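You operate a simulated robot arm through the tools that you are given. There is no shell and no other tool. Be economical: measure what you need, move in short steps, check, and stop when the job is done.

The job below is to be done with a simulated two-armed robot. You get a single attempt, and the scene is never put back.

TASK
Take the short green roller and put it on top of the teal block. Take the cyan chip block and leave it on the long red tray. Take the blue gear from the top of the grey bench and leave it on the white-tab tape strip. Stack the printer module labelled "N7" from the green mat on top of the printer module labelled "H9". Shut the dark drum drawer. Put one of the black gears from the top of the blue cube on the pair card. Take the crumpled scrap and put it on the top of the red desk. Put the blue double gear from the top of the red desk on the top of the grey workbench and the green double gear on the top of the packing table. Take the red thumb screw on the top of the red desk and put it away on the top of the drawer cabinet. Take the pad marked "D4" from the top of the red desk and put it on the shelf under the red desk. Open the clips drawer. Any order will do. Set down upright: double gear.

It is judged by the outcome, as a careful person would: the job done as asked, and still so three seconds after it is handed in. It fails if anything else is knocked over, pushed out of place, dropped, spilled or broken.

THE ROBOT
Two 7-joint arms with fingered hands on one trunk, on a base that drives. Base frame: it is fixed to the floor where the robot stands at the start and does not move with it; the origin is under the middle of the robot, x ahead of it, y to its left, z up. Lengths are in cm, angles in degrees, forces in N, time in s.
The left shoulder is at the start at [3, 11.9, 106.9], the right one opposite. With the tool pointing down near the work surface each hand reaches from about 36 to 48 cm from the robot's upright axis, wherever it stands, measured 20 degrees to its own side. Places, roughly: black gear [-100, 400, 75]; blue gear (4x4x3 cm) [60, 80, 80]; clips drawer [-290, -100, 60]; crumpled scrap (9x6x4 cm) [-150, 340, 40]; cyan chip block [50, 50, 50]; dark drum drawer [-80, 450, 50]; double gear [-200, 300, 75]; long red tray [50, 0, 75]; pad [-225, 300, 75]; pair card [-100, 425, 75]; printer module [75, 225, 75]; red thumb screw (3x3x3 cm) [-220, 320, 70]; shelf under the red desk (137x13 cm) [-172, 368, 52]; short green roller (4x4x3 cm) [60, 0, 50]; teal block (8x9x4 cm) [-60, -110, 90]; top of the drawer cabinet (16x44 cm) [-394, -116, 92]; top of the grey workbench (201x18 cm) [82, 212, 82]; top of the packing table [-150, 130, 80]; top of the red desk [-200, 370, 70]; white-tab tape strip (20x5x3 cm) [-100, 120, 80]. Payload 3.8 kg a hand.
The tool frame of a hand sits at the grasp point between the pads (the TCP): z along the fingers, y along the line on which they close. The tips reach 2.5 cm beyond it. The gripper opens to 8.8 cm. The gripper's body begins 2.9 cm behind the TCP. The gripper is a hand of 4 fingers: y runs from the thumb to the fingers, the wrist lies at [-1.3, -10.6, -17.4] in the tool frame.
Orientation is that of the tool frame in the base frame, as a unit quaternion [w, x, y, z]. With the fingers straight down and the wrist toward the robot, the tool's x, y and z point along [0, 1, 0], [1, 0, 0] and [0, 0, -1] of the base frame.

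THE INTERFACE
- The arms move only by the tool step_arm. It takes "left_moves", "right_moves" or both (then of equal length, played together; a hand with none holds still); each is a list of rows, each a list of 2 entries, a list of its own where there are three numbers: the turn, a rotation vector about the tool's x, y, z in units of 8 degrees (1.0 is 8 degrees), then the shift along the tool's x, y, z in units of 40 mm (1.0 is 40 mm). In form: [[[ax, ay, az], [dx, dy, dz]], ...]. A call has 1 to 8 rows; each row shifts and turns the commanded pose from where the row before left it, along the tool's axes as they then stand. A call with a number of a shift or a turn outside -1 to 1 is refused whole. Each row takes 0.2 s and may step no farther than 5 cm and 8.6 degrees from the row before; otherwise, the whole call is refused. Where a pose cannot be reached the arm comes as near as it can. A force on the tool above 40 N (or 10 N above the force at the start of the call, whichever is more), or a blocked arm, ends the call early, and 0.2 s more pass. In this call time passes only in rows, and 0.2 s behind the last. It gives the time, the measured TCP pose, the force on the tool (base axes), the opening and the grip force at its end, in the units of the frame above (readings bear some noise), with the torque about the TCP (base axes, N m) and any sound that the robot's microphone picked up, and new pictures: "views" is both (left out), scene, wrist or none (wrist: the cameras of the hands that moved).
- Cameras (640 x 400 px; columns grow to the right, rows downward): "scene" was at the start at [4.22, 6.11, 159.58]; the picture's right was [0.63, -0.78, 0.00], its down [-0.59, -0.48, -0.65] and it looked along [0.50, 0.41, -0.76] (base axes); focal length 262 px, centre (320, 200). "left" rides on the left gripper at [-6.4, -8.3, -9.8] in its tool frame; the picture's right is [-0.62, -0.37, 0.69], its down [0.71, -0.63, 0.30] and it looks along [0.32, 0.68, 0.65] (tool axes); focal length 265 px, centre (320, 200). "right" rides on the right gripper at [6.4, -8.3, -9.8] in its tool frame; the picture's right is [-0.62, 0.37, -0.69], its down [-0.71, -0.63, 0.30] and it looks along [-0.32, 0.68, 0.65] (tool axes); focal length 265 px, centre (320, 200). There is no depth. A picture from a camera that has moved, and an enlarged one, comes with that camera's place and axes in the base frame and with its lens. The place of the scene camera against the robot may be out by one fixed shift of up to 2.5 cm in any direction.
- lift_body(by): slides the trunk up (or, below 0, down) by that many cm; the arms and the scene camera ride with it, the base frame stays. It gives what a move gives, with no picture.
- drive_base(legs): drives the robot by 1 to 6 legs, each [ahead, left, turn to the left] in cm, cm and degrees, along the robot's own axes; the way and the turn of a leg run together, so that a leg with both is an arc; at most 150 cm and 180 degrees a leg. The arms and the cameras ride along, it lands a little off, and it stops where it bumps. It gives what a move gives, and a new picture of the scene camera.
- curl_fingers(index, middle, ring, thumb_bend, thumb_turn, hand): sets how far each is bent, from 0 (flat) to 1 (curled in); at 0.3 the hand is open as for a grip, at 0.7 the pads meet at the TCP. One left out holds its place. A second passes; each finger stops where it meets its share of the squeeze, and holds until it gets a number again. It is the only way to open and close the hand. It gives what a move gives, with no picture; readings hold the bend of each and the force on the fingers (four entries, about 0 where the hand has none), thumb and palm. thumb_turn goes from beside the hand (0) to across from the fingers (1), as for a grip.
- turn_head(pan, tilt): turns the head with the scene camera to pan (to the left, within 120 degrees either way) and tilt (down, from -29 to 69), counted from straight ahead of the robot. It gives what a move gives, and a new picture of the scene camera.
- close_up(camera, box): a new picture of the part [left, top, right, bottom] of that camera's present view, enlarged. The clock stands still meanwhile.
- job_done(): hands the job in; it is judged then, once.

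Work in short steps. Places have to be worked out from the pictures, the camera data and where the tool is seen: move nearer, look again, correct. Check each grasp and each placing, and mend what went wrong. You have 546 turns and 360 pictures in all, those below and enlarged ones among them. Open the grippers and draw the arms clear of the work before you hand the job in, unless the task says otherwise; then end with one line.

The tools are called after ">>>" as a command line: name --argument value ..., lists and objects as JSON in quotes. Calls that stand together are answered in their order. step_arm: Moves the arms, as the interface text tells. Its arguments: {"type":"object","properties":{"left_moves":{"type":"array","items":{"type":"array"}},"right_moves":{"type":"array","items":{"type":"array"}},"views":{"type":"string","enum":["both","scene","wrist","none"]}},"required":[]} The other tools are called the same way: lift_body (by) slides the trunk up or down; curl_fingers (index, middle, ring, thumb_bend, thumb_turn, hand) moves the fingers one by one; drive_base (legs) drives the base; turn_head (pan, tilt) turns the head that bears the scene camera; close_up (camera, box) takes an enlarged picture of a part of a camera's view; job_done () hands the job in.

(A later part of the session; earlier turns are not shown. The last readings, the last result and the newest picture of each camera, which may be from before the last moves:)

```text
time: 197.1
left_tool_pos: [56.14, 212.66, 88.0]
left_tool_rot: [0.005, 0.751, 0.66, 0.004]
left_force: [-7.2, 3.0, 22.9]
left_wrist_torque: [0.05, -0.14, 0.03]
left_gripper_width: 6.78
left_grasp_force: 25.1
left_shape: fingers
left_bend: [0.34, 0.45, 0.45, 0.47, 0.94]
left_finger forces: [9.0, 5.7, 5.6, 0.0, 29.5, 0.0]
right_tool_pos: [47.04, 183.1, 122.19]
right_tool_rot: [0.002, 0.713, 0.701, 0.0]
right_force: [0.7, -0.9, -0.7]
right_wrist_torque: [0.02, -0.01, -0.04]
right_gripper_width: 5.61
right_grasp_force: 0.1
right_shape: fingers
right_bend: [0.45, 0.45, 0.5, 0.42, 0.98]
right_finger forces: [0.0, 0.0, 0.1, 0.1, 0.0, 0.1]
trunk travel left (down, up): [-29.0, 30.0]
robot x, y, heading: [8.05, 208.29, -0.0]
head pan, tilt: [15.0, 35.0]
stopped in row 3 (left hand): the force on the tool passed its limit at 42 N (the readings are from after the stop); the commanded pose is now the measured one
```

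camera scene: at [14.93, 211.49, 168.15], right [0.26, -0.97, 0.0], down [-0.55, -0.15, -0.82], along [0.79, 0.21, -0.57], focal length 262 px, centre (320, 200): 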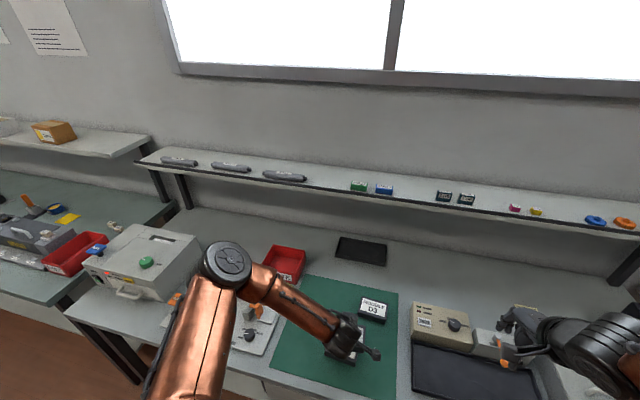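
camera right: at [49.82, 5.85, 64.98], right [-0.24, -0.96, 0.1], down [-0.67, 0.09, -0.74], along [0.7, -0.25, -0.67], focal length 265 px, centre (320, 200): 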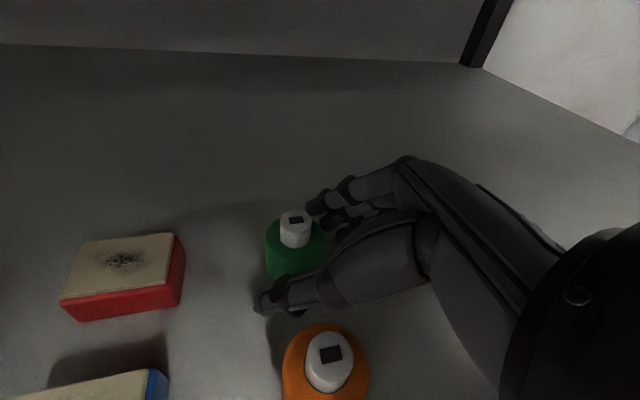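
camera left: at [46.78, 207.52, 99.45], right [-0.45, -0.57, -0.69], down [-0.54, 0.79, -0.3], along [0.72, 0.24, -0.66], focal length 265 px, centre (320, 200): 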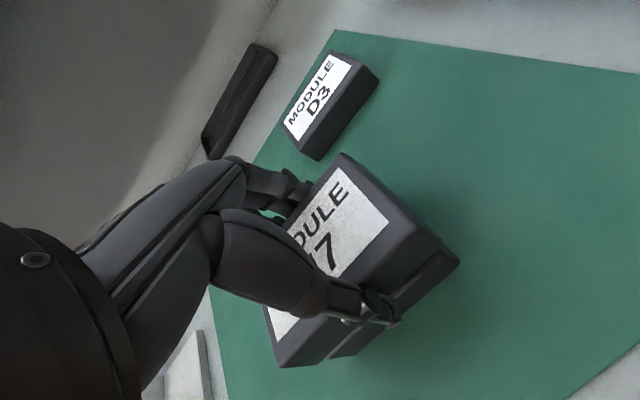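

Resting on H9. Ease off slightly, release and rise.

>>> step_arm --left_moves '[[[0, 0, 0], [0, 0, -0.05]]]' --views "none"

>>> curl_fingers --hand "left" --index 0.26 --middle 0.3 --ring 0.3 --thumb_bend 0.3

>>> step_arm --left_moves '[[[0, 0, 0], [0, 0, -0.4]], [[0, 0, 0], [0, 0, -0.9]], [[0, 0, 0], [0, 0, -1]]]' --views "both"

```text
time: 197.5
left_tool_pos: [56.11, 212.63, 88.14]
left_tool_rot: [0.004, 0.751, 0.661, 0.003]
left_force: [-2.0, 0.3, 17.2]
left_wrist_torque: [0.03, -0.27, 0.02]
left_gripper_width: 6.77
left_grasp_force: 24.9
left_shape: fingers
left_bend: [0.34, 0.45, 0.45, 0.48, 0.94]
left_finger forces: [10.3, 6.3, 6.7, 0.0, 26.6, 0.1]
right_tool_pos: [47.09, 182.9, 122.24]
right_tool_rot: [0.001, 0.713, 0.701, 0.0]
right_force: [-0.6, 0.8, 0.3]
right_wrist_torque: [0.0, 0.0, 0.01]
right_gripper_width: 5.56
right_grasp_force: 0.1
right_shape: fingers
right_bend: [0.45, 0.45, 0.5, 0.42, 0.98]
right_finger forces: [0.0, 0.0, 0.1, 0.0, 0.0, 0.0]
trunk travel left (down, up): [-29.0, 30.0]
robot x, y, heading: [8.39, 208.23, 0.1]
head pan, tilt: [15.0, 35.0]
```

```text
time: 198.5
left_tool_pos: [56.32, 212.75, 88.04]
left_tool_rot: [0.003, 0.751, 0.661, 0.003]
left_force: [0.7, 0.6, 0.2]
left_wrist_torque: [-0.02, -0.02, -0.03]
left_gripper_width: 8.91
left_grasp_force: 0.0
left_shape: fingers
left_bend: [0.26, 0.3, 0.3, 0.3, 0.97]
left_finger forces: [0.0, 0.0, 0.0, 0.1, 0.0, 0.0]
right_tool_pos: [47.24, 183.06, 122.12]
right_tool_rot: [0.001, 0.714, 0.7, 0.001]
right_force: [0.0, -0.3, 0.3]
right_wrist_torque: [0.0, -0.01, -0.01]
right_gripper_width: 5.57
right_grasp_force: 0.1
right_shape: fingers
right_bend: [0.45, 0.45, 0.5, 0.42, 0.98]
right_finger forces: [0.1, 0.0, 0.0, 0.0, 0.0, 0.0]
trunk travel left (down, up): [-29.0, 30.0]
robot x, y, heading: [8.27, 208.62, 0.0]
head pan, tilt: [15.0, 35.0]
```

```text
time: 199.3
left_tool_pos: [56.06, 212.72, 97.28]
left_tool_rot: [0.003, 0.75, 0.661, 0.002]
left_force: [0.2, 0.3, 0.2]
left_wrist_torque: [0.01, -0.01, 0.01]
left_gripper_width: 8.9
left_grasp_force: 0.0
left_shape: fingers
left_bend: [0.26, 0.3, 0.3, 0.3, 0.97]
left_finger forces: [0.1, 0.0, 0.1, 0.0, 0.0, 0.0]
right_tool_pos: [47.17, 182.96, 122.13]
right_tool_rot: [0.001, 0.713, 0.701, 0.0]
right_force: [-0.5, 1.3, -0.6]
right_wrist_torque: [0.03, 0.01, 0.01]
right_gripper_width: 5.55
right_grasp_force: 0.1
right_shape: fingers
right_bend: [0.45, 0.45, 0.5, 0.42, 0.98]
right_finger forces: [0.0, 0.0, 0.0, 0.0, 0.0, 0.1]
trunk travel left (down, up): [-29.0, 30.0]
robot x, y, heading: [8.63, 208.16, 0.2]
head pan, tilt: [15.0, 35.0]
camera scene: at [14.9, 211.56, 168.15], right [0.26, -0.97, 0.0], down [-0.55, -0.15, -0.82], along [0.79, 0.21, -0.57], focal length 262 px, centre (320, 200)
camera left: at [46.81, 207.42, 106.92], right [-0.44, -0.57, -0.7], down [-0.53, 0.79, -0.31], along [0.72, 0.23, -0.65], focal length 265 px, centre (320, 200)
```

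scene: 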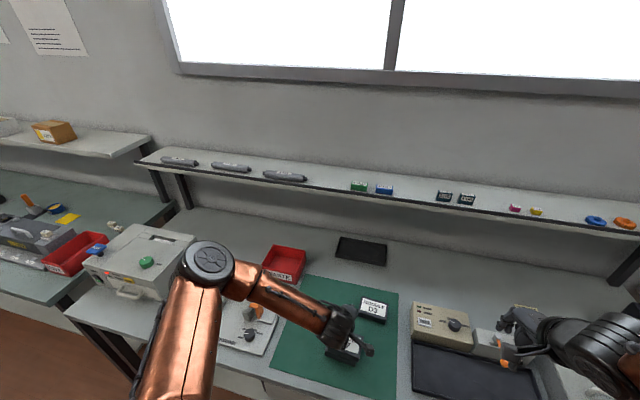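
left: 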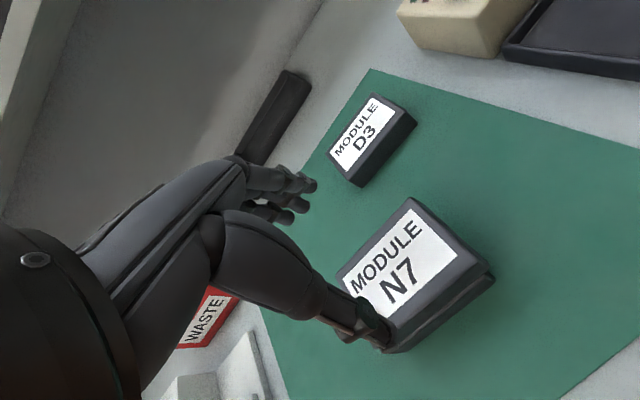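

N7 is on H9. Raise the hand, back off, turn toward the red desk area and look.

>>> step_arm --left_moves '[[[0, 0, -0.9], [0, 0, -0.9]], [[0, 0, 0], [0, -0.5, -0.9]], [[0, 0, 0], [0, -0.9, -0.5]], [[0, 0, 0], [0, -0.9, 0]]]' --views "none"

>>> drive_base --legs '[[-40, 0, 0], [0, 0, 120]]'

>>> turn_head --pan 0 --tilt 22

```text
time: 200.3
left_tool_pos: [46.81, 212.79, 106.44]
left_tool_rot: [0.004, 0.707, 0.707, 0.002]
left_force: [-0.3, 0.9, 0.3]
left_wrist_torque: [-0.04, -0.02, 0.02]
left_gripper_width: 8.95
left_grasp_force: 0.1
left_shape: fingers
left_bend: [0.26, 0.3, 0.3, 0.3, 0.97]
left_finger forces: [0.0, 0.1, 0.1, 0.0, 0.1, 0.1]
right_tool_pos: [47.14, 182.97, 122.13]
right_tool_rot: [0.001, 0.713, 0.701, 0.0]
right_force: [-0.1, -0.2, -0.2]
right_wrist_torque: [-0.01, -0.01, 0.03]
right_gripper_width: 5.58
right_grasp_force: 0.1
right_shape: fingers
right_bend: [0.45, 0.45, 0.5, 0.42, 0.98]
right_finger forces: [0.0, 0.0, 0.0, 0.0, 0.1, 0.0]
trunk travel left (down, up): [-29.0, 30.0]
robot x, y, heading: [8.1, 208.49, -0.1]
head pan, tilt: [15.0, 35.0]
```

```text
time: 207.8
left_tool_pos: [-54.77, 240.16, 106.36]
left_tool_rot: [0.0, -0.243, 0.97, 0.004]
left_force: [0.3, 0.0, 0.2]
left_wrist_torque: [0.01, 0.02, 0.0]
left_gripper_width: 8.94
left_grasp_force: 0.0
left_shape: fingers
left_bend: [0.26, 0.3, 0.3, 0.3, 0.97]
left_finger forces: [0.0, 0.0, 0.1, 0.0, 0.0, 0.0]
right_tool_pos: [-28.76, 254.57, 122.12]
right_tool_rot: [0.001, -0.235, 0.972, 0.001]
right_force: [0.1, -1.5, -0.1]
right_wrist_torque: [-0.04, -0.01, 0.07]
right_gripper_width: 5.56
right_grasp_force: 0.1
right_shape: fingers
right_bend: [0.45, 0.45, 0.5, 0.42, 0.98]
right_finger forces: [0.1, 0.0, 0.1, 0.1, 0.0, 0.1]
trunk travel left (down, up): [-29.0, 30.0]
robot x, y, heading: [-32.31, 208.47, 118.1]
head pan, tilt: [15.0, 35.0]
camera scene: at [-37.4, 214.16, 168.15], right [0.73, 0.68, 0.0], down [0.39, -0.42, -0.82], along [-0.56, 0.6, -0.57], focal length 262 px, centre (320, 200)
```

scene: 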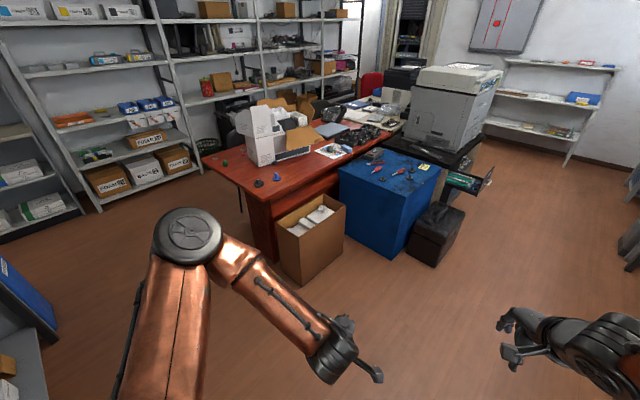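

```text
time: 208.6
left_tool_pos: [-54.79, 240.2, 106.28]
left_tool_rot: [0.0, -0.243, 0.97, 0.004]
left_force: [0.2, 0.3, 0.0]
left_wrist_torque: [0.0, 0.03, 0.0]
left_gripper_width: 8.97
left_grasp_force: 0.0
left_shape: fingers
left_bend: [0.26, 0.3, 0.3, 0.3, 0.97]
left_finger forces: [0.0, 0.1, 0.1, 0.1, 0.0, 0.1]
right_tool_pos: [-28.79, 254.57, 122.23]
right_tool_rot: [0.0, -0.235, 0.972, 0.001]
right_force: [0.4, 1.1, -0.5]
right_wrist_torque: [0.01, -0.01, -0.01]
right_gripper_width: 5.57
right_grasp_force: 0.0
right_shape: fingers
right_bend: [0.45, 0.45, 0.5, 0.42, 0.98]
right_finger forces: [0.1, 0.1, 0.0, 0.1, 0.0, 0.1]
trunk travel left (down, up): [-29.0, 30.0]
robot x, y, heading: [-32.71, 208.54, 118.3]
head pan, tilt: [0.0, 22.0]
camera scene: at [-35.76, 215.92, 170.2], right [0.88, 0.47, 0.0], down [0.18, -0.33, -0.93], along [-0.44, 0.82, -0.38], focal length 262 px, centre (320, 200)
```

scene: 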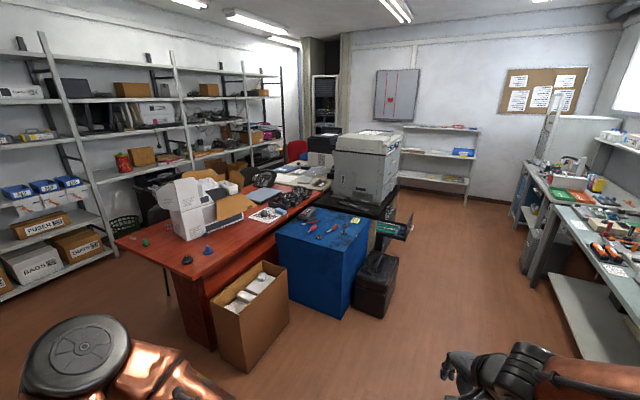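

Zoom on the red desk and the blue cube.

>>> close_up --camera "scene" --box '[100, 200, 260, 300]'

>>> close_up --camera "scene" --box '[250, 170, 430, 282]'

>>> close_up --camera "scene" --box '[200, 250, 300, 330]'

```text
4.00 times, centred on (180, 250) of scene
camera zoom: at [-35.76, 215.92, 170.2], right [0.88, 0.47, 0.0], down [0.18, -0.33, -0.93], along [-0.44, 0.82, -0.38], focal length 1046 px, centre (880, 0)
```

zoom: 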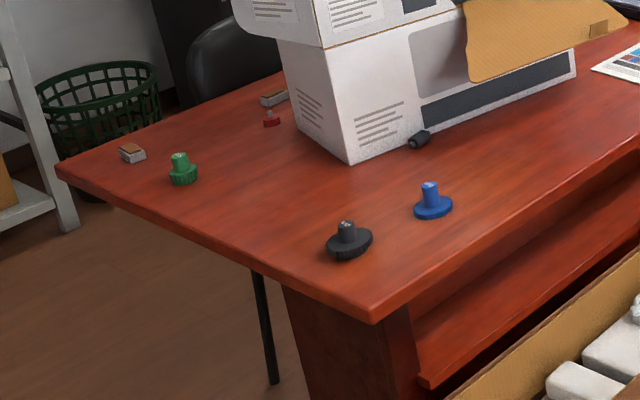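

```text
3.56 times, centred on (340, 226) of scene
camera zoom: at [-35.76, 215.92, 170.2], right [0.88, 0.47, 0.0], down [0.18, -0.33, -0.93], along [-0.44, 0.82, -0.38], focal length 930 px, centre (249, 108)
```

zoom: 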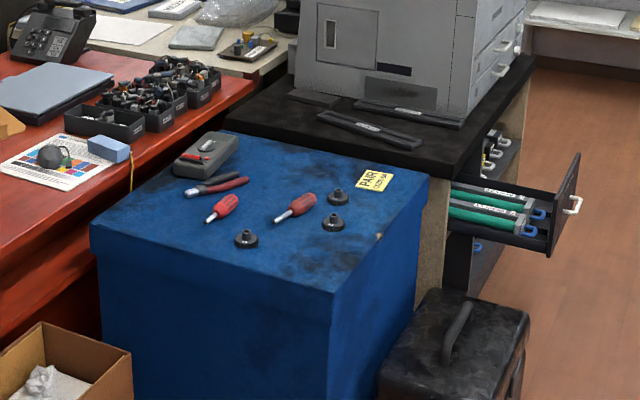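

```text
5.00 times, centred on (250, 290) of scene
camera zoom: at [-35.76, 215.92, 170.2], right [0.88, 0.47, 0.0], down [0.18, -0.33, -0.93], along [-0.44, 0.82, -0.38], focal length 1308 px, centre (670, -250)
```

zoom: 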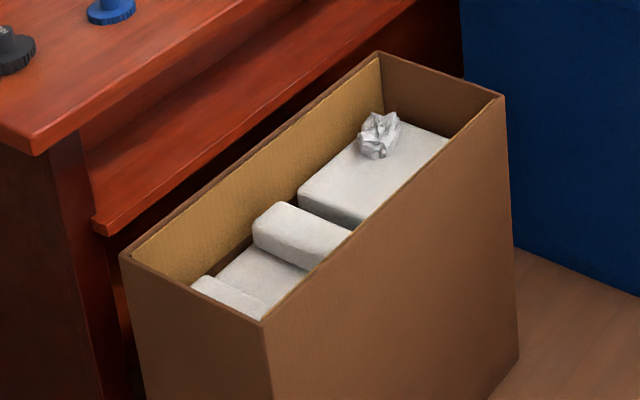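

Excellent view: blue/green/black double gears, red screw, pads on the desk; black gears + PAIR card on the cube; open drum drawer; scrap in the box. I go to the desk's near (south) side.

>>> drive_base --legs '[[0, 0, -28], [0, 140, 0]]'

>>> turn_head --pan 0 --tilt 38

```text
time: 216.9
left_tool_pos: [-176.25, 246.52, 106.36]
left_tool_rot: [0.0, -0.005, 1.0, 0.005]
left_force: [0.6, 0.6, 0.2]
left_wrist_torque: [0.01, -0.01, -0.03]
left_gripper_width: 8.92
left_grasp_force: 0.1
left_shape: fingers
left_bend: [0.26, 0.3, 0.3, 0.3, 0.97]
left_finger forces: [0.0, 0.0, 0.1, 0.1, 0.0, 0.0]
right_tool_pos: [-146.49, 247.26, 122.16]
right_tool_rot: [0.001, 0.004, 1.0, 0.001]
right_force: [0.5, 0.3, 0.0]
right_wrist_torque: [-0.01, 0.02, 0.0]
right_gripper_width: 5.57
right_grasp_force: 0.0
right_shape: fingers
right_bend: [0.45, 0.45, 0.5, 0.42, 0.98]
right_finger forces: [0.0, 0.1, 0.0, 0.1, 0.1, 0.0]
trunk travel left (down, up): [-29.0, 30.0]
robot x, y, heading: [-171.23, 208.07, 90.6]
head pan, tilt: [0.0, 22.0]
camera scene: at [-171.21, 216.48, 170.21], right [1.0, 0.01, 0.0], down [0.0, -0.37, -0.93], along [-0.01, 0.93, -0.37], focal length 262 px, centre (320, 200)
```

scene: 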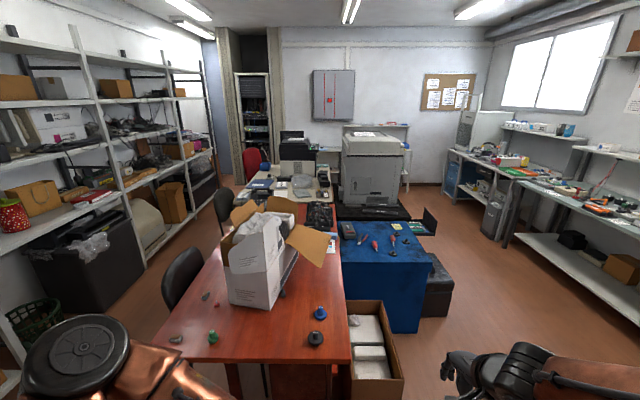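

```text
time: 217.7
left_tool_pos: [-176.26, 246.57, 106.39]
left_tool_rot: [0.001, -0.004, 1.0, 0.005]
left_force: [0.0, 0.8, 0.4]
left_wrist_torque: [-0.01, 0.0, 0.0]
left_gripper_width: 8.94
left_grasp_force: 0.0
left_shape: fingers
left_bend: [0.26, 0.3, 0.3, 0.3, 0.97]
left_finger forces: [0.0, 0.0, 0.0, 0.1, 0.1, 0.0]
right_tool_pos: [-146.5, 247.39, 122.18]
right_tool_rot: [0.001, 0.003, 1.0, 0.002]
right_force: [0.0, 0.8, -0.2]
right_wrist_torque: [-0.01, -0.02, -0.01]
right_gripper_width: 5.58
right_grasp_force: 0.1
right_shape: fingers
right_bend: [0.45, 0.45, 0.5, 0.42, 0.98]
right_finger forces: [0.0, 0.0, 0.0, 0.0, 0.1, 0.0]
trunk travel left (down, up): [-29.0, 30.0]
robot x, y, heading: [-171.45, 207.92, 90.4]
head pan, tilt: [0.0, 38.0]
camera scene: at [-171.16, 215.83, 167.7], right [1.0, 0.01, 0.0], down [0.01, -0.62, -0.79], along [-0.01, 0.79, -0.62], focal length 262 px, centre (320, 200)
```

scene: 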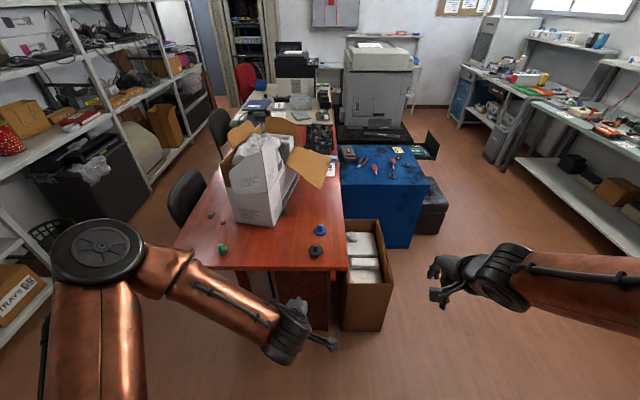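

Zoom on the desk items.

>>> close_up --camera "scene" --box '[170, 170, 350, 282]'

```text
3.56 times, centred on (260, 226) of scene
camera zoom: at [-171.16, 215.83, 167.7], right [1.0, 0.01, 0.0], down [0.01, -0.62, -0.79], along [-0.01, 0.79, -0.62], focal length 930 px, centre (533, 108)
```

zoom: 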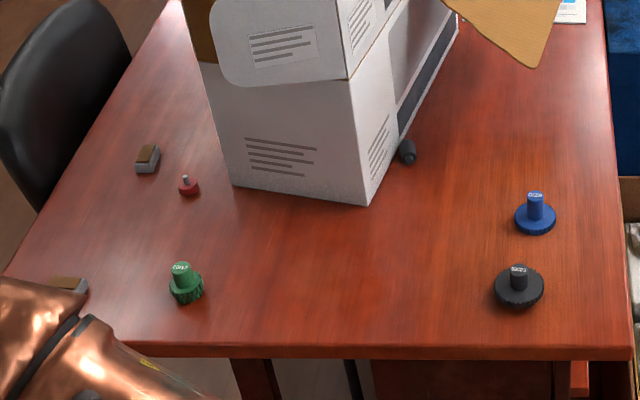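

Positions: blue (−171.5, 313.7), green (−217.6, 299.6), screw (−223.5, 319.6), pads (−234, 300) and (−232, 326). Drive up to the desk.

>>> drive_base --legs '[[42, 14, 0]]'

>>> step_arm --left_moves '[[[0, 0, 0], [1, 0.3, 0]], [[0, 0, 0], [1, 0.3, 0]], [[0, 0, 0], [1, 0.3, 0]], [[0, 0, 0], [1, 0.3, 0.3]], [[0, 0, 0], [1, 0.3, 0.5]], [[0, 0, 0], [1, 0.3, 0.5]]]' --right_moves '[[[0, 0, 0], [0.5, 0.6, 0.7]], [[0, 0, 0], [0.5, 0.6, 0.7]], [[0, 0, 0], [0.5, 0.6, 0.7]], [[0, 0, 0], [0.5, 0.6, 0.7]], [[0, 0, 0], [0.5, 0.7, 0.7]], [[0, 0, 0], [0.4, 0.7, 0.7]]]' --views "wrist"

```text
time: 220.4
left_tool_pos: [-190.52, 288.08, 106.25]
left_tool_rot: [0.001, -0.003, 1.0, 0.003]
left_force: [-0.4, -0.1, 0.4]
left_wrist_torque: [0.01, 0.02, 0.03]
left_gripper_width: 8.95
left_grasp_force: 0.1
left_shape: fingers
left_bend: [0.26, 0.3, 0.3, 0.3, 0.97]
left_finger forces: [0.0, 0.1, 0.0, 0.1, 0.0, 0.1]
right_tool_pos: [-160.7, 288.69, 122.1]
right_tool_rot: [0.001, 0.004, 1.0, 0.001]
right_force: [0.0, 0.6, -0.2]
right_wrist_torque: [-0.01, 0.0, 0.0]
right_gripper_width: 5.55
right_grasp_force: 0.0
right_shape: fingers
right_bend: [0.45, 0.45, 0.5, 0.42, 0.98]
right_finger forces: [0.0, 0.0, 0.1, 0.0, 0.0, 0.0]
trunk travel left (down, up): [-29.0, 30.0]
robot x, y, heading: [-185.5, 249.39, 90.6]
head pan, tilt: [0.0, 38.0]
camera scene: at [-185.46, 257.36, 167.69], right [1.0, 0.01, 0.0], down [0.0, -0.62, -0.79], along [-0.01, 0.79, -0.62], focal length 262 px, centre (320, 200)
```

scene: 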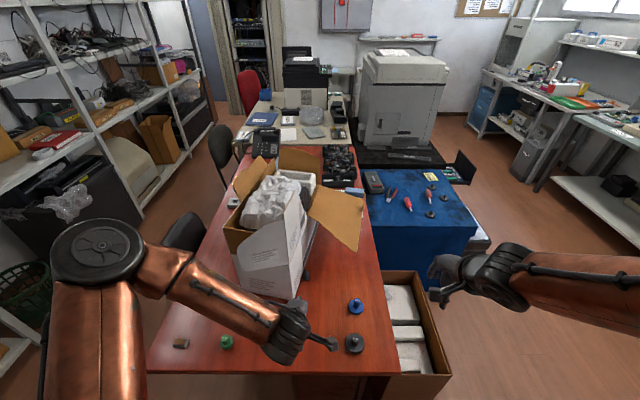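

```text
time: 221.8
left_tool_pos: [-214.73, 295.15, 101.28]
left_tool_rot: [0.001, -0.002, 1.0, 0.004]
left_force: [0.4, 0.6, 1.0]
left_wrist_torque: [0.0, 0.02, -0.01]
left_gripper_width: 8.93
left_grasp_force: 0.0
left_shape: fingers
left_bend: [0.26, 0.3, 0.3, 0.3, 0.97]
left_finger forces: [0.1, 0.0, 0.0, 0.1, 0.0, 0.0]
right_tool_pos: [-172.29, 304.05, 105.48]
right_tool_rot: [0.002, 0.006, 1.0, 0.001]
right_force: [-0.3, 0.5, 0.0]
right_wrist_torque: [-0.02, -0.03, 0.03]
right_gripper_width: 5.56
right_grasp_force: 0.0
right_shape: fingers
right_bend: [0.45, 0.45, 0.5, 0.42, 0.98]
right_finger forces: [0.1, 0.0, 0.0, 0.0, 0.0, 0.0]
trunk travel left (down, up): [-29.0, 30.0]
robot x, y, heading: [-185.85, 249.67, 90.3]
head pan, tilt: [0.0, 38.0]
camera right: at [-178.86, 295.96, 115.28], right [0.62, 0.36, 0.7], down [0.71, -0.64, -0.3], along [0.33, 0.68, -0.65], focal length 265 px, centre (320, 200)
camera left: at [-208.29, 286.71, 111.02], right [0.62, -0.36, -0.69], down [-0.71, -0.63, -0.31], along [-0.33, 0.69, -0.65], focal length 265 px, centre (320, 200)
```

right: 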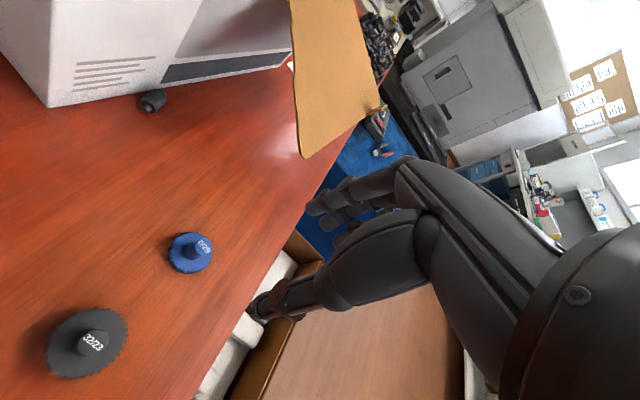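
left: 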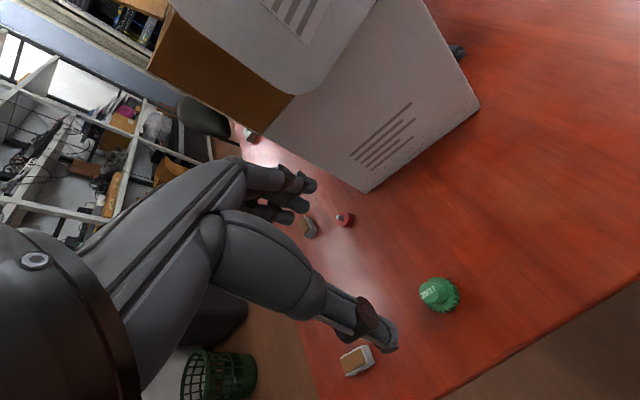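

A cardboard flap corner overhangs at ≈(−174, 318, 97); I'll bring the right hand down to its right side. Lower the left above green at the same time.

>>> step_arm --left_moves '[[[0, 0, 0], [0.2, 0.08, 0.83]], [[0, 0, 0], [0.2, 0.08, 0.83]], [[0, 0, 0], [0.2, 0.08, 0.83]], [[0, 0, 0], [0.2, 0.08, 0.83]]]' --right_moves '[[[0, 0, 0], [-0.58, -0.12, 0.84]], [[0, 0, 0], [-0.58, -0.12, 0.84]], [[0, 0, 0], [-0.58, -0.12, 0.84]], [[0, 0, 0], [-0.58, -0.12, 0.84]]]' --views "wrist"

```text
time: 222.8
left_tool_pos: [-217.35, 296.5, 88.06]
left_tool_rot: [0.0, -0.004, 1.0, 0.005]
left_force: [0.5, -0.2, -0.4]
left_wrist_torque: [-0.01, -0.01, 0.01]
left_gripper_width: 8.95
left_grasp_force: 0.1
left_shape: fingers
left_bend: [0.26, 0.3, 0.3, 0.3, 0.97]
left_finger forces: [0.1, 0.0, 0.0, 0.1, 0.1, 0.0]
right_tool_pos: [-162.96, 301.98, 92.04]
right_tool_rot: [0.0, 0.004, 1.0, 0.001]
right_force: [-0.4, -0.4, -0.7]
right_wrist_torque: [-0.02, 0.01, 0.02]
right_gripper_width: 5.57
right_grasp_force: 0.1
right_shape: fingers
right_bend: [0.45, 0.45, 0.5, 0.42, 0.98]
right_finger forces: [0.1, 0.0, 0.0, 0.0, 0.1, 0.1]
trunk travel left (down, up): [-29.0, 30.0]
robot x, y, heading: [-185.3, 249.45, 90.3]
head pan, tilt: [0.0, 38.0]
camera right: at [-169.54, 293.77, 101.87], right [0.62, 0.36, 0.69], down [0.71, -0.64, -0.31], along [0.33, 0.68, -0.65], focal length 265 px, centre (320, 200)
camera left: at [-211.11, 288.09, 97.71], right [0.62, -0.36, -0.7], down [-0.71, -0.63, -0.31], along [-0.33, 0.69, -0.65], focal length 265 px, centre (320, 200)
```

right: 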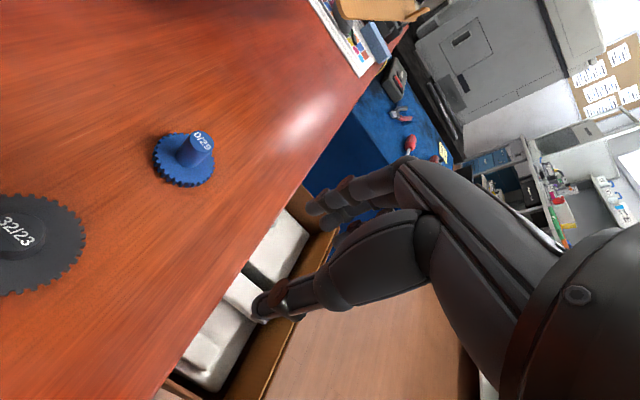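
left: 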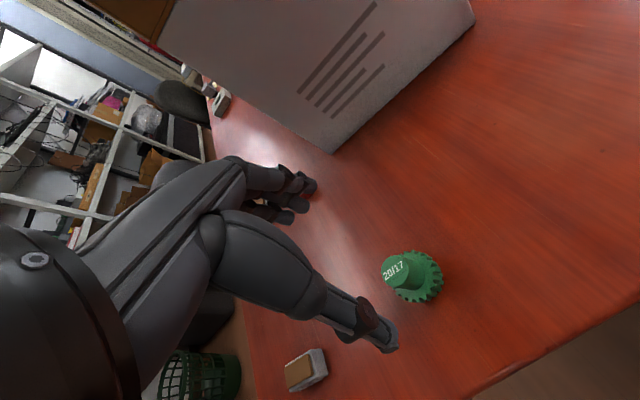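

Desk surface ≈75.5; green at (−217.7, 295.9), blue at (−172.1, 309). Open right hand, lower the left over green, right beside blue.

>>> curl_fingers --hand "right" --index 0.33 --middle 0.33 --ring 0.33 --thumb_bend 0.33

>>> step_arm --left_moves '[[[0, 0, 0], [0.08, -0.14, 0.7]], [[0, 0, 0], [0, 0, 0.7]], [[0, 0, 0], [0, 0, 0.7]]]' --right_moves '[[[0, 0, 0], [-0.1, 0.1, 0.9]], [[0, 0, 0], [0, 0.1, 0.9]], [[0, 0, 0], [0, 0.1, 0.8]]]' --views "wrist"

```text
time: 223.8
left_tool_pos: [-217.51, 296.53, 88.11]
left_tool_rot: [0.001, -0.003, 1.0, 0.005]
left_force: [1.1, 0.8, -0.1]
left_wrist_torque: [-0.03, 0.02, -0.03]
left_gripper_width: 8.96
left_grasp_force: 0.0
left_shape: fingers
left_bend: [0.26, 0.3, 0.3, 0.3, 0.97]
left_finger forces: [0.0, 0.0, 0.1, 0.1, 0.0, 0.1]
right_tool_pos: [-162.93, 301.92, 92.03]
right_tool_rot: [0.001, 0.005, 1.0, 0.001]
right_force: [0.4, 0.2, 0.6]
right_wrist_torque: [-0.04, 0.02, 0.0]
right_gripper_width: 7.8
right_grasp_force: 0.1
right_shape: fingers
right_bend: [0.33, 0.33, 0.33, 0.33, 0.98]
right_finger forces: [0.1, 0.1, 0.0, 0.1, 0.0, 0.0]
trunk travel left (down, up): [-29.0, 30.0]
robot x, y, heading: [-185.61, 249.64, 90.4]
head pan, tilt: [0.0, 38.0]
```

```text
time: 224.6
left_tool_pos: [-217.79, 295.95, 79.57]
left_tool_rot: [0.002, -0.003, 1.0, 0.004]
left_force: [-0.2, 0.3, 0.2]
left_wrist_torque: [0.01, 0.0, -0.01]
left_gripper_width: 8.93
left_grasp_force: 0.0
left_shape: fingers
left_bend: [0.26, 0.3, 0.3, 0.3, 0.97]
left_finger forces: [0.0, 0.0, 0.0, 0.1, 0.0, 0.0]
right_tool_pos: [-162.46, 303.2, 81.59]
right_tool_rot: [0.001, 0.005, 1.0, 0.001]
right_force: [-0.1, 0.0, -0.1]
right_wrist_torque: [0.0, -0.02, 0.0]
right_gripper_width: 7.81
right_grasp_force: 0.0
right_shape: fingers
right_bend: [0.33, 0.33, 0.33, 0.33, 0.98]
right_finger forces: [0.1, 0.1, 0.0, 0.1, 0.0, 0.0]
trunk travel left (down, up): [-29.0, 30.0]
robot x, y, heading: [-185.34, 249.51, 90.2]
head pan, tilt: [0.0, 38.0]
camera right: at [-169.14, 294.91, 91.41], right [0.62, 0.36, 0.69], down [0.71, -0.64, -0.3], along [0.33, 0.68, -0.65], focal length 265 px, centre (320, 200)
camera left: at [-211.43, 287.66, 89.25], right [0.62, -0.36, -0.69], down [-0.71, -0.63, -0.31], along [-0.33, 0.69, -0.65], focal length 265 px, centre (320, 200)
```

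right: 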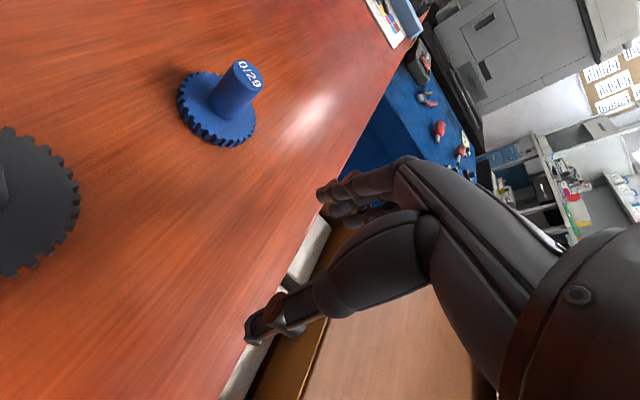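
left: 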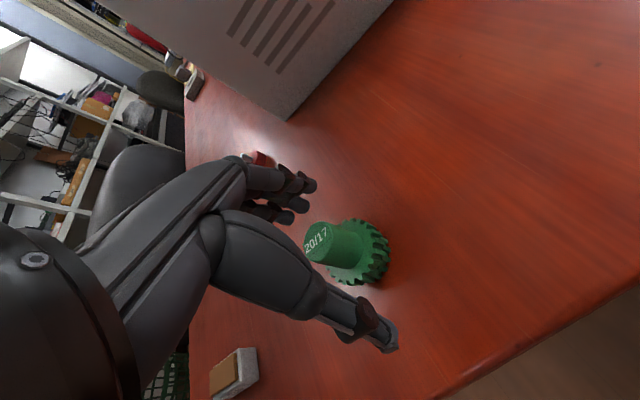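

Green hub lies right at the TCP. Lower left 0.9 cm; right: go forward, down, then slide left around blue.

>>> step_arm --left_moves '[[[0, 0, 0], [0, 0, 0.1]], [[0, 0, 0], [0, 0, 0.12]], [[0, 0, 0], [0, 0, 0]], [[0, 0, 0], [0, 0, 0]], [[0, 0, 0], [0, 0, 0]]]' --right_moves '[[[0, 0, 0], [0, 0.76, 0.4]], [[0, 0, 0], [0, 0.76, 0.3]], [[0, 0, 0], [0.8, 0, 0]], [[0, 0, 0], [0.8, 0, 0]], [[0, 0, 0], [0.8, 0, 0]]]' --views "wrist"

```text
time: 225.8
left_tool_pos: [-217.81, 296.01, 78.81]
left_tool_rot: [0.0, -0.004, 1.0, 0.004]
left_force: [0.0, 0.9, 0.6]
left_wrist_torque: [0.02, -0.01, -0.02]
left_gripper_width: 8.95
left_grasp_force: 0.1
left_shape: fingers
left_bend: [0.26, 0.3, 0.3, 0.3, 0.97]
left_finger forces: [0.0, 0.1, 0.1, 0.0, 0.0, 0.0]
right_tool_pos: [-172.18, 309.24, 78.53]
right_tool_rot: [0.001, 0.005, 1.0, 0.002]
right_force: [-0.9, -0.3, -0.5]
right_wrist_torque: [-0.01, -0.02, 0.03]
right_gripper_width: 7.83
right_grasp_force: 0.1
right_shape: fingers
right_bend: [0.33, 0.33, 0.33, 0.33, 0.98]
right_finger forces: [0.0, 0.0, 0.0, 0.0, 0.0, 0.0]
trunk travel left (down, up): [-29.0, 30.0]
robot x, y, heading: [-185.82, 249.71, 90.3]
head pan, tilt: [0.0, 38.0]
camera right: at [-178.81, 301.0, 88.4], right [0.62, 0.36, 0.69], down [0.71, -0.64, -0.3], along [0.33, 0.68, -0.65], focal length 265 px, centre (320, 200)
camera left: at [-211.56, 287.59, 88.35], right [0.62, -0.36, -0.69], down [-0.71, -0.63, -0.31], along [-0.33, 0.69, -0.65], focal length 265 px, centre (320, 200)
```

right: 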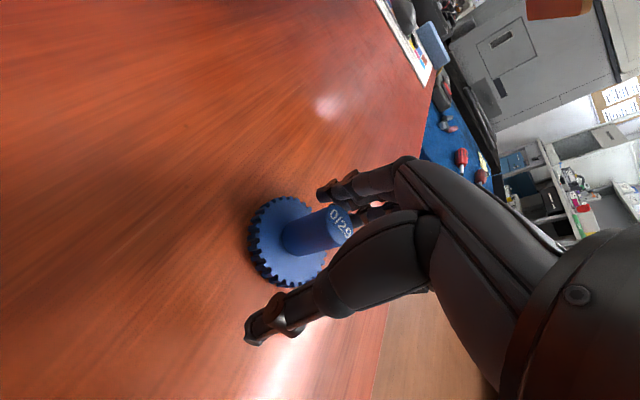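
left: 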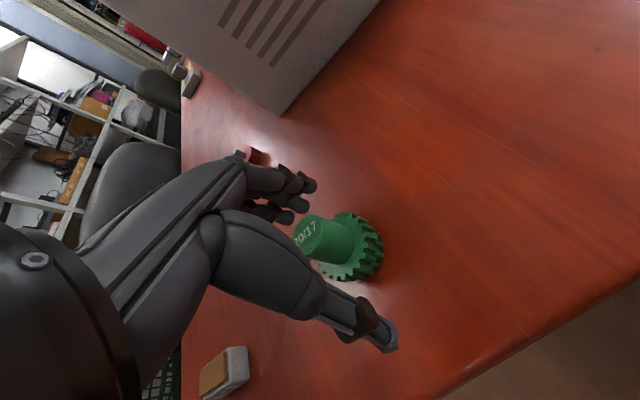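

Both hubs are between the fingers at good height. Close both hands on the hubs.

>>> curl_fingers --hand "left" --index 0.75 --middle 0.75 --ring 0.75 --thumb_bend 0.75

>>> curl_fingers --hand "right" --index 0.75 --middle 0.75 --ring 0.75 --thumb_bend 0.75

>>> step_arm --left_moves '[[[0, 0, 0], [0, 0, -0.4]], [[0, 0, 0], [0, 0, -0.6]]]' --right_moves '[[[0, 0, 0], [0, 0, -0.4]], [[0, 0, 0], [0, 0, -0.6]]]' --views "wrist"

```text
time: 226.8
left_tool_pos: [-217.88, 295.96, 78.83]
left_tool_rot: [0.001, -0.003, 1.0, 0.005]
left_force: [-1.6, 1.6, 12.2]
left_wrist_torque: [-0.01, 0.03, 0.0]
left_gripper_width: 1.7
left_grasp_force: 15.1
left_shape: fingers
left_bend: [0.62, 0.62, 0.75, 0.62, 0.96]
left_finger forces: [8.3, 7.5, 0.0, 0.0, 15.1, 0.1]
right_tool_pos: [-172.21, 309.21, 78.69]
right_tool_rot: [0.002, 0.005, 1.0, 0.0]
right_force: [-0.3, -0.7, 0.4]
right_wrist_torque: [-0.01, 0.03, 0.0]
right_gripper_width: 7.82
right_grasp_force: 0.1
right_shape: fingers
right_bend: [0.33, 0.33, 0.33, 0.33, 0.98]
right_finger forces: [0.0, 0.0, 0.1, 0.0, 0.0, 0.0]
trunk travel left (down, up): [-29.0, 30.0]
robot x, y, heading: [-186.07, 249.36, 90.6]
head pan, tilt: [0.0, 38.0]
```

```text
time: 227.8
left_tool_pos: [-217.68, 296.08, 78.8]
left_tool_rot: [0.0, -0.004, 1.0, 0.005]
left_force: [-3.8, 3.8, 17.2]
left_wrist_torque: [0.09, 0.07, -0.01]
left_gripper_width: 1.72
left_grasp_force: 16.7
left_shape: fingers
left_bend: [0.62, 0.62, 0.75, 0.62, 0.96]
left_finger forces: [10.1, 9.1, 0.1, 0.0, 14.9, 0.0]
right_tool_pos: [-172.08, 309.12, 78.65]
right_tool_rot: [0.001, 0.006, 1.0, 0.001]
right_force: [0.0, 0.1, 0.2]
right_wrist_torque: [0.01, 0.03, 0.0]
right_gripper_width: 1.21
right_grasp_force: 13.5
right_shape: fingers
right_bend: [0.72, 0.72, 0.75, 0.63, 0.94]
right_finger forces: [7.2, 6.9, 0.0, 0.1, 13.5, 0.1]
trunk travel left (down, up): [-29.0, 30.0]
robot x, y, heading: [-185.45, 249.28, 90.6]
head pan, tilt: [0.0, 38.0]
```

```text
time: 228.4
left_tool_pos: [-217.8, 295.93, 82.53]
left_tool_rot: [0.001, -0.004, 1.0, 0.003]
left_force: [-0.2, -0.9, -0.8]
left_wrist_torque: [0.0, -0.03, 0.0]
left_gripper_width: 1.65
left_grasp_force: 13.7
left_shape: fingers
left_bend: [0.62, 0.63, 0.75, 0.62, 0.95]
left_finger forces: [7.5, 6.4, 0.0, 0.1, 13.3, 0.0]
right_tool_pos: [-172.03, 309.12, 82.81]
right_tool_rot: [0.001, 0.006, 1.0, 0.002]
right_force: [-0.1, -0.9, -1.0]
right_wrist_torque: [-0.01, 0.02, 0.01]
right_gripper_width: 1.23
right_grasp_force: 13.5
right_shape: fingers
right_bend: [0.72, 0.72, 0.75, 0.63, 0.94]
right_finger forces: [7.2, 6.9, 0.0, 0.0, 13.7, 0.1]
trunk travel left (down, up): [-29.0, 30.0]
robot x, y, heading: [-185.76, 249.61, 90.7]
head pan, tilt: [0.0, 38.0]
camera right: at [-178.69, 300.98, 92.51], right [0.62, 0.36, 0.69], down [0.71, -0.64, -0.3], along [0.33, 0.68, -0.65], focal length 265 px, centre (320, 200)
camera left: at [-211.52, 287.38, 92.29], right [0.62, -0.36, -0.69], down [-0.71, -0.63, -0.31], along [-0.33, 0.69, -0.65], focal length 265 px, centre (320, 200)
```

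right: 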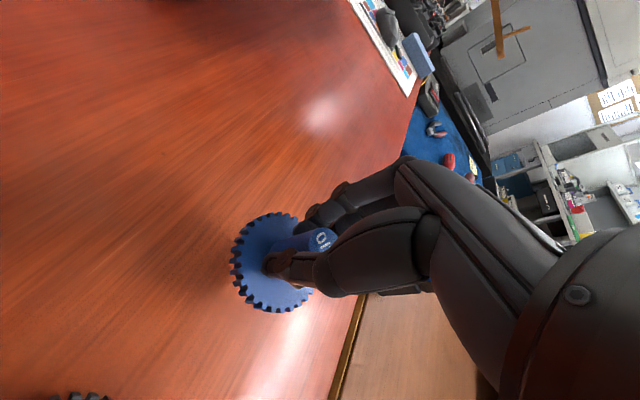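
left: 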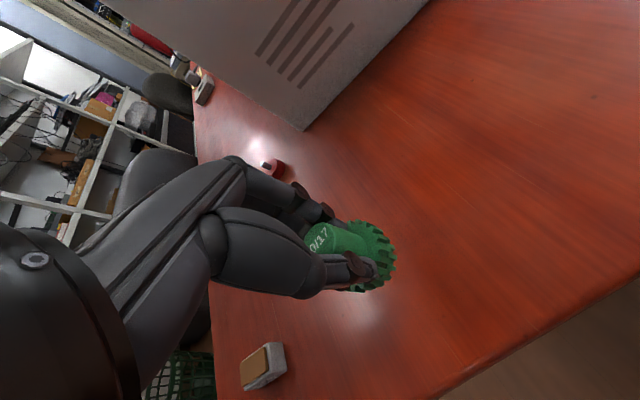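

Both gears held upright. Move right hand sideways from under the flap, then back both and up.

>>> step_arm --left_moves '[[[0, 0, 0], [0, 0, -0.5]], [[0, 0, 0], [0, 0, -0.5]], [[0, 0, 0], [0, -0.5, -0.5]], [[0, 0, 0], [0, -0.5, -0.5]], [[0, 0, 0], [0, -0.5, -0.9]], [[0, 0, 0], [0, 0, -0.9]], [[0, 0, 0], [0, 0, -0.9]]]' --right_moves '[[[0, 0, 0], [-0.9, 0, -0.4]], [[0, 0, 0], [-0.9, 0, -0.2]], [[0, 0, 0], [0, -1, 0]], [[0, 0, 0], [0, -1, 0]], [[0, 0, 0], [0, -0.8, -0.8]], [[0, 0, 0], [0, 0, -1]], [[0, 0, 0], [0, 0, -1]]]' --views "none"

>>> drive_base --legs '[[-32, 0, 0], [0, 0, 90], [0, 0, 90]]'

```text
time: 230.0
left_tool_pos: [-218.04, 289.64, 101.5]
left_tool_rot: [0.001, -0.004, 1.0, 0.004]
left_force: [0.3, 0.0, 0.1]
left_wrist_torque: [0.01, -0.02, 0.04]
left_gripper_width: 1.47
left_grasp_force: 11.9
left_shape: fingers
left_bend: [0.62, 0.67, 0.75, 0.64, 0.96]
left_finger forces: [9.0, 3.9, 0.0, 0.0, 11.7, 0.1]
right_tool_pos: [-165.09, 298.11, 96.35]
right_tool_rot: [0.001, 0.005, 1.0, 0.0]
right_force: [0.3, 0.4, -0.3]
right_wrist_torque: [0.0, -0.01, 0.04]
right_gripper_width: 1.2
right_grasp_force: 14.3
right_shape: fingers
right_bend: [0.72, 0.72, 0.75, 0.63, 0.94]
right_finger forces: [7.3, 7.2, 0.0, 0.0, 13.9, 0.0]
trunk travel left (down, up): [-29.0, 30.0]
robot x, y, heading: [-185.71, 249.17, 90.3]
head pan, tilt: [0.0, 38.0]
```

```text
time: 239.7
left_tool_pos: [-154.44, 175.86, 101.54]
left_tool_rot: [0.004, 1.0, -0.014, -0.001]
left_force: [-0.1, 0.2, 0.4]
left_wrist_torque: [0.0, 0.01, -0.03]
left_gripper_width: 1.42
left_grasp_force: 11.7
left_shape: fingers
left_bend: [0.62, 0.67, 0.75, 0.64, 0.96]
left_finger forces: [9.1, 4.0, 0.0, 0.1, 10.2, 0.0]
right_tool_pos: [-207.45, 169.24, 96.42]
right_tool_rot: [0.001, 1.0, -0.023, -0.001]
right_force: [0.4, 0.5, -0.5]
right_wrist_torque: [-0.01, -0.02, 0.01]
right_gripper_width: 1.12
right_grasp_force: 13.8
right_shape: fingers
right_bend: [0.72, 0.73, 0.75, 0.64, 0.94]
right_finger forces: [7.5, 6.6, 0.0, 0.0, 13.2, 0.0]
trunk travel left (down, up): [-29.0, 30.0]
robot x, y, heading: [-185.49, 217.44, -91.7]
head pan, tilt: [0.0, 38.0]
camera scene: at [-185.33, 211.79, 167.69], right [-1.0, 0.03, 0.0], down [0.02, 0.62, -0.79], along [-0.02, -0.79, -0.62], focal length 262 px, centre (320, 200)
```

scene: 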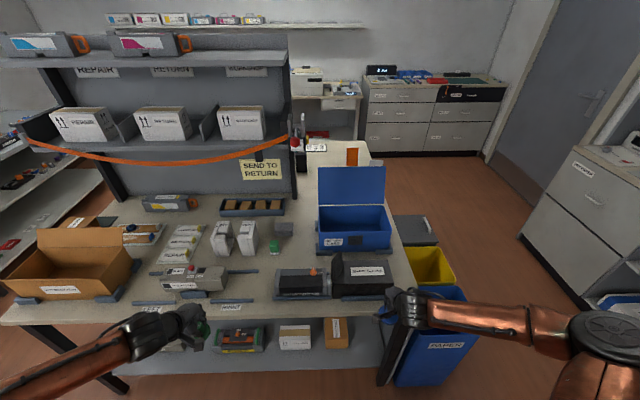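

Check the left grip and zoom the packing table for a free spot.

>>> close_up --camera "left" --box '[0, 0, 640, 400]'

>>> close_up --camera "scene" --box '[130, 190, 400, 330]'

```text
1.00 times, centred on (320, 200) of left (not enlarged: the box is as wide or as high as the picture)
camera zoom: at [-160.58, 184.39, 111.13], right [-0.61, 0.38, -0.69], down [0.73, 0.61, -0.31], along [0.3, -0.7, -0.65], focal length 265 px, centre (320, 200)
```

zoom: 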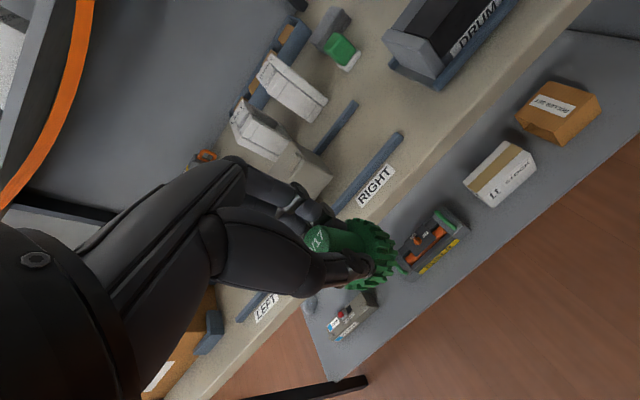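

```text
2.37 times, centred on (265, 260) of scene
camera zoom: at [-185.33, 211.79, 167.69], right [-1.0, 0.03, 0.0], down [0.02, 0.62, -0.79], along [-0.02, -0.79, -0.62], focal length 620 px, centre (450, 58)
```

zoom: 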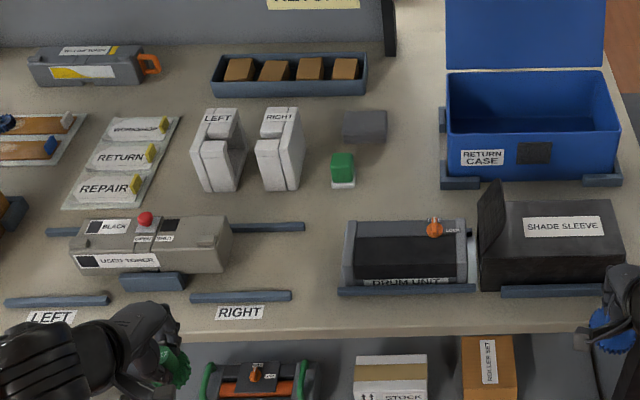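

Free bare spot on the packing table at ≈(−162, 152). Raise the right hand, drive closer.

>>> step_arm --right_moves '[[[0, 0, 0], [0, 0, -1]], [[0, 0, 0], [0, 0, -1]], [[0, 0, 0], [0, 0, -1]], [[0, 0, 0], [0, 0, -1]]]' --views "none"

>>> drive_base --legs '[[14, -7, 1]]'

>>> step_arm --left_moves '[[[0, 0, 0], [0, 0.8, 0.4]], [[0, 0, 0], [0, 0.8, 0.4]], [[0, 0, 0], [0, 0.6, 0.4]]]' --views "wrist"

```text
time: 240.7
left_tool_pos: [-154.21, 175.93, 101.49]
left_tool_rot: [0.004, 1.0, -0.014, -0.001]
left_force: [-0.1, 0.4, 0.0]
left_wrist_torque: [-0.02, 0.01, 0.02]
left_gripper_width: 1.4
left_grasp_force: 11.5
left_shape: fingers
left_bend: [0.62, 0.67, 0.75, 0.64, 0.96]
left_finger forces: [9.2, 4.0, 0.0, 0.0, 10.1, 0.0]
right_tool_pos: [-207.55, 169.66, 112.37]
right_tool_rot: [0.002, 1.0, -0.021, -0.001]
right_force: [-0.6, 0.2, -1.4]
right_wrist_torque: [-0.05, 0.02, 0.0]
right_gripper_width: 1.09
right_grasp_force: 13.6
right_shape: fingers
right_bend: [0.73, 0.73, 0.75, 0.64, 0.94]
right_finger forces: [7.2, 6.9, 0.0, 0.0, 13.0, 0.1]
trunk travel left (down, up): [-29.0, 30.0]
robot x, y, heading: [-185.35, 217.22, -91.7]
head pan, tilt: [0.0, 38.0]
```

```text
time: 242.1
left_tool_pos: [-161.0, 162.32, 101.46]
left_tool_rot: [0.004, 1.0, -0.007, -0.001]
left_force: [-0.2, -0.5, 0.3]
left_wrist_torque: [0.01, 0.0, 0.02]
left_gripper_width: 1.4
left_grasp_force: 11.5
left_shape: fingers
left_bend: [0.62, 0.67, 0.75, 0.64, 0.96]
left_finger forces: [9.1, 4.0, 0.0, 0.1, 10.1, 0.0]
right_tool_pos: [-214.2, 155.21, 112.24]
right_tool_rot: [0.0, 1.0, -0.015, -0.001]
right_force: [0.6, 0.4, -0.4]
right_wrist_torque: [0.02, 0.0, -0.03]
right_gripper_width: 1.05
right_grasp_force: 14.2
right_shape: fingers
right_bend: [0.73, 0.73, 0.75, 0.64, 0.94]
right_finger forces: [7.3, 7.0, 0.1, 0.0, 13.0, 0.0]
trunk travel left (down, up): [-29.0, 30.0]
robot x, y, heading: [-192.73, 203.46, -90.6]
head pan, tilt: [0.0, 38.0]
camera scene: at [-192.54, 197.63, 167.68], right [-1.0, 0.01, 0.0], down [0.01, 0.62, -0.79], along [-0.01, -0.79, -0.62], focal length 262 px, centre (320, 200)
```

scene: 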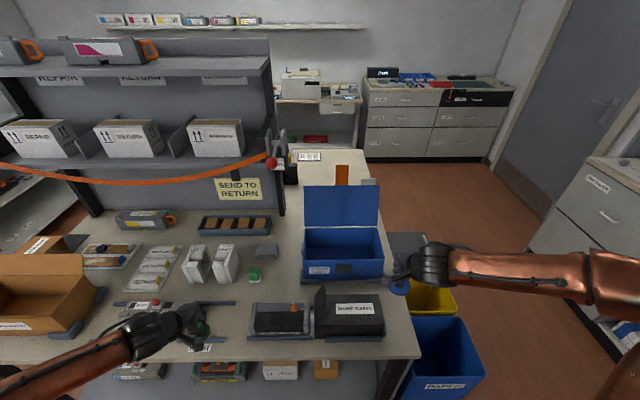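

```text
time: 242.9
left_tool_pos: [-160.83, 153.53, 96.53]
left_tool_rot: [0.003, 1.0, -0.006, -0.001]
left_force: [0.6, 0.2, -0.3]
left_wrist_torque: [0.01, 0.01, -0.01]
left_gripper_width: 1.41
left_grasp_force: 11.4
left_shape: fingers
left_bend: [0.62, 0.67, 0.75, 0.65, 0.96]
left_finger forces: [9.4, 4.0, 0.1, 0.0, 10.2, 0.0]
right_tool_pos: [-214.06, 155.29, 112.33]
right_tool_rot: [0.001, 1.0, -0.015, -0.001]
right_force: [0.2, 0.5, -0.6]
right_wrist_torque: [0.02, 0.01, 0.02]
right_gripper_width: 1.04
right_grasp_force: 13.9
right_shape: fingers
right_bend: [0.73, 0.73, 0.75, 0.64, 0.94]
right_finger forces: [7.2, 7.0, 0.0, 0.1, 12.9, 0.1]
trunk travel left (down, up): [-29.0, 30.0]
robot x, y, heading: [-192.8, 203.38, -90.8]
head pan, tilt: [0.0, 38.0]
camera left: at [-167.26, 161.99, 106.27], right [-0.62, 0.37, -0.69], down [0.72, 0.62, -0.31], along [0.31, -0.69, -0.65], focal length 265 px, centre (320, 200)
```

left: 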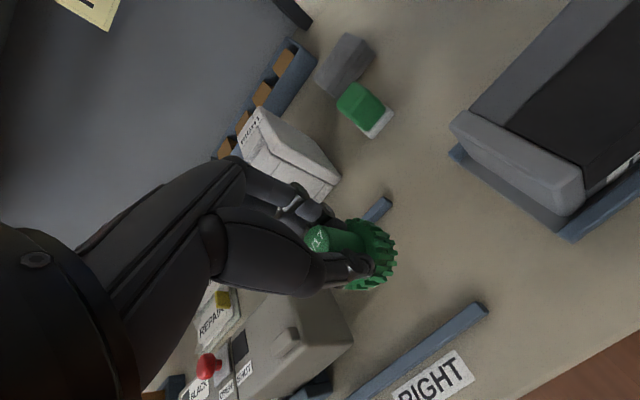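

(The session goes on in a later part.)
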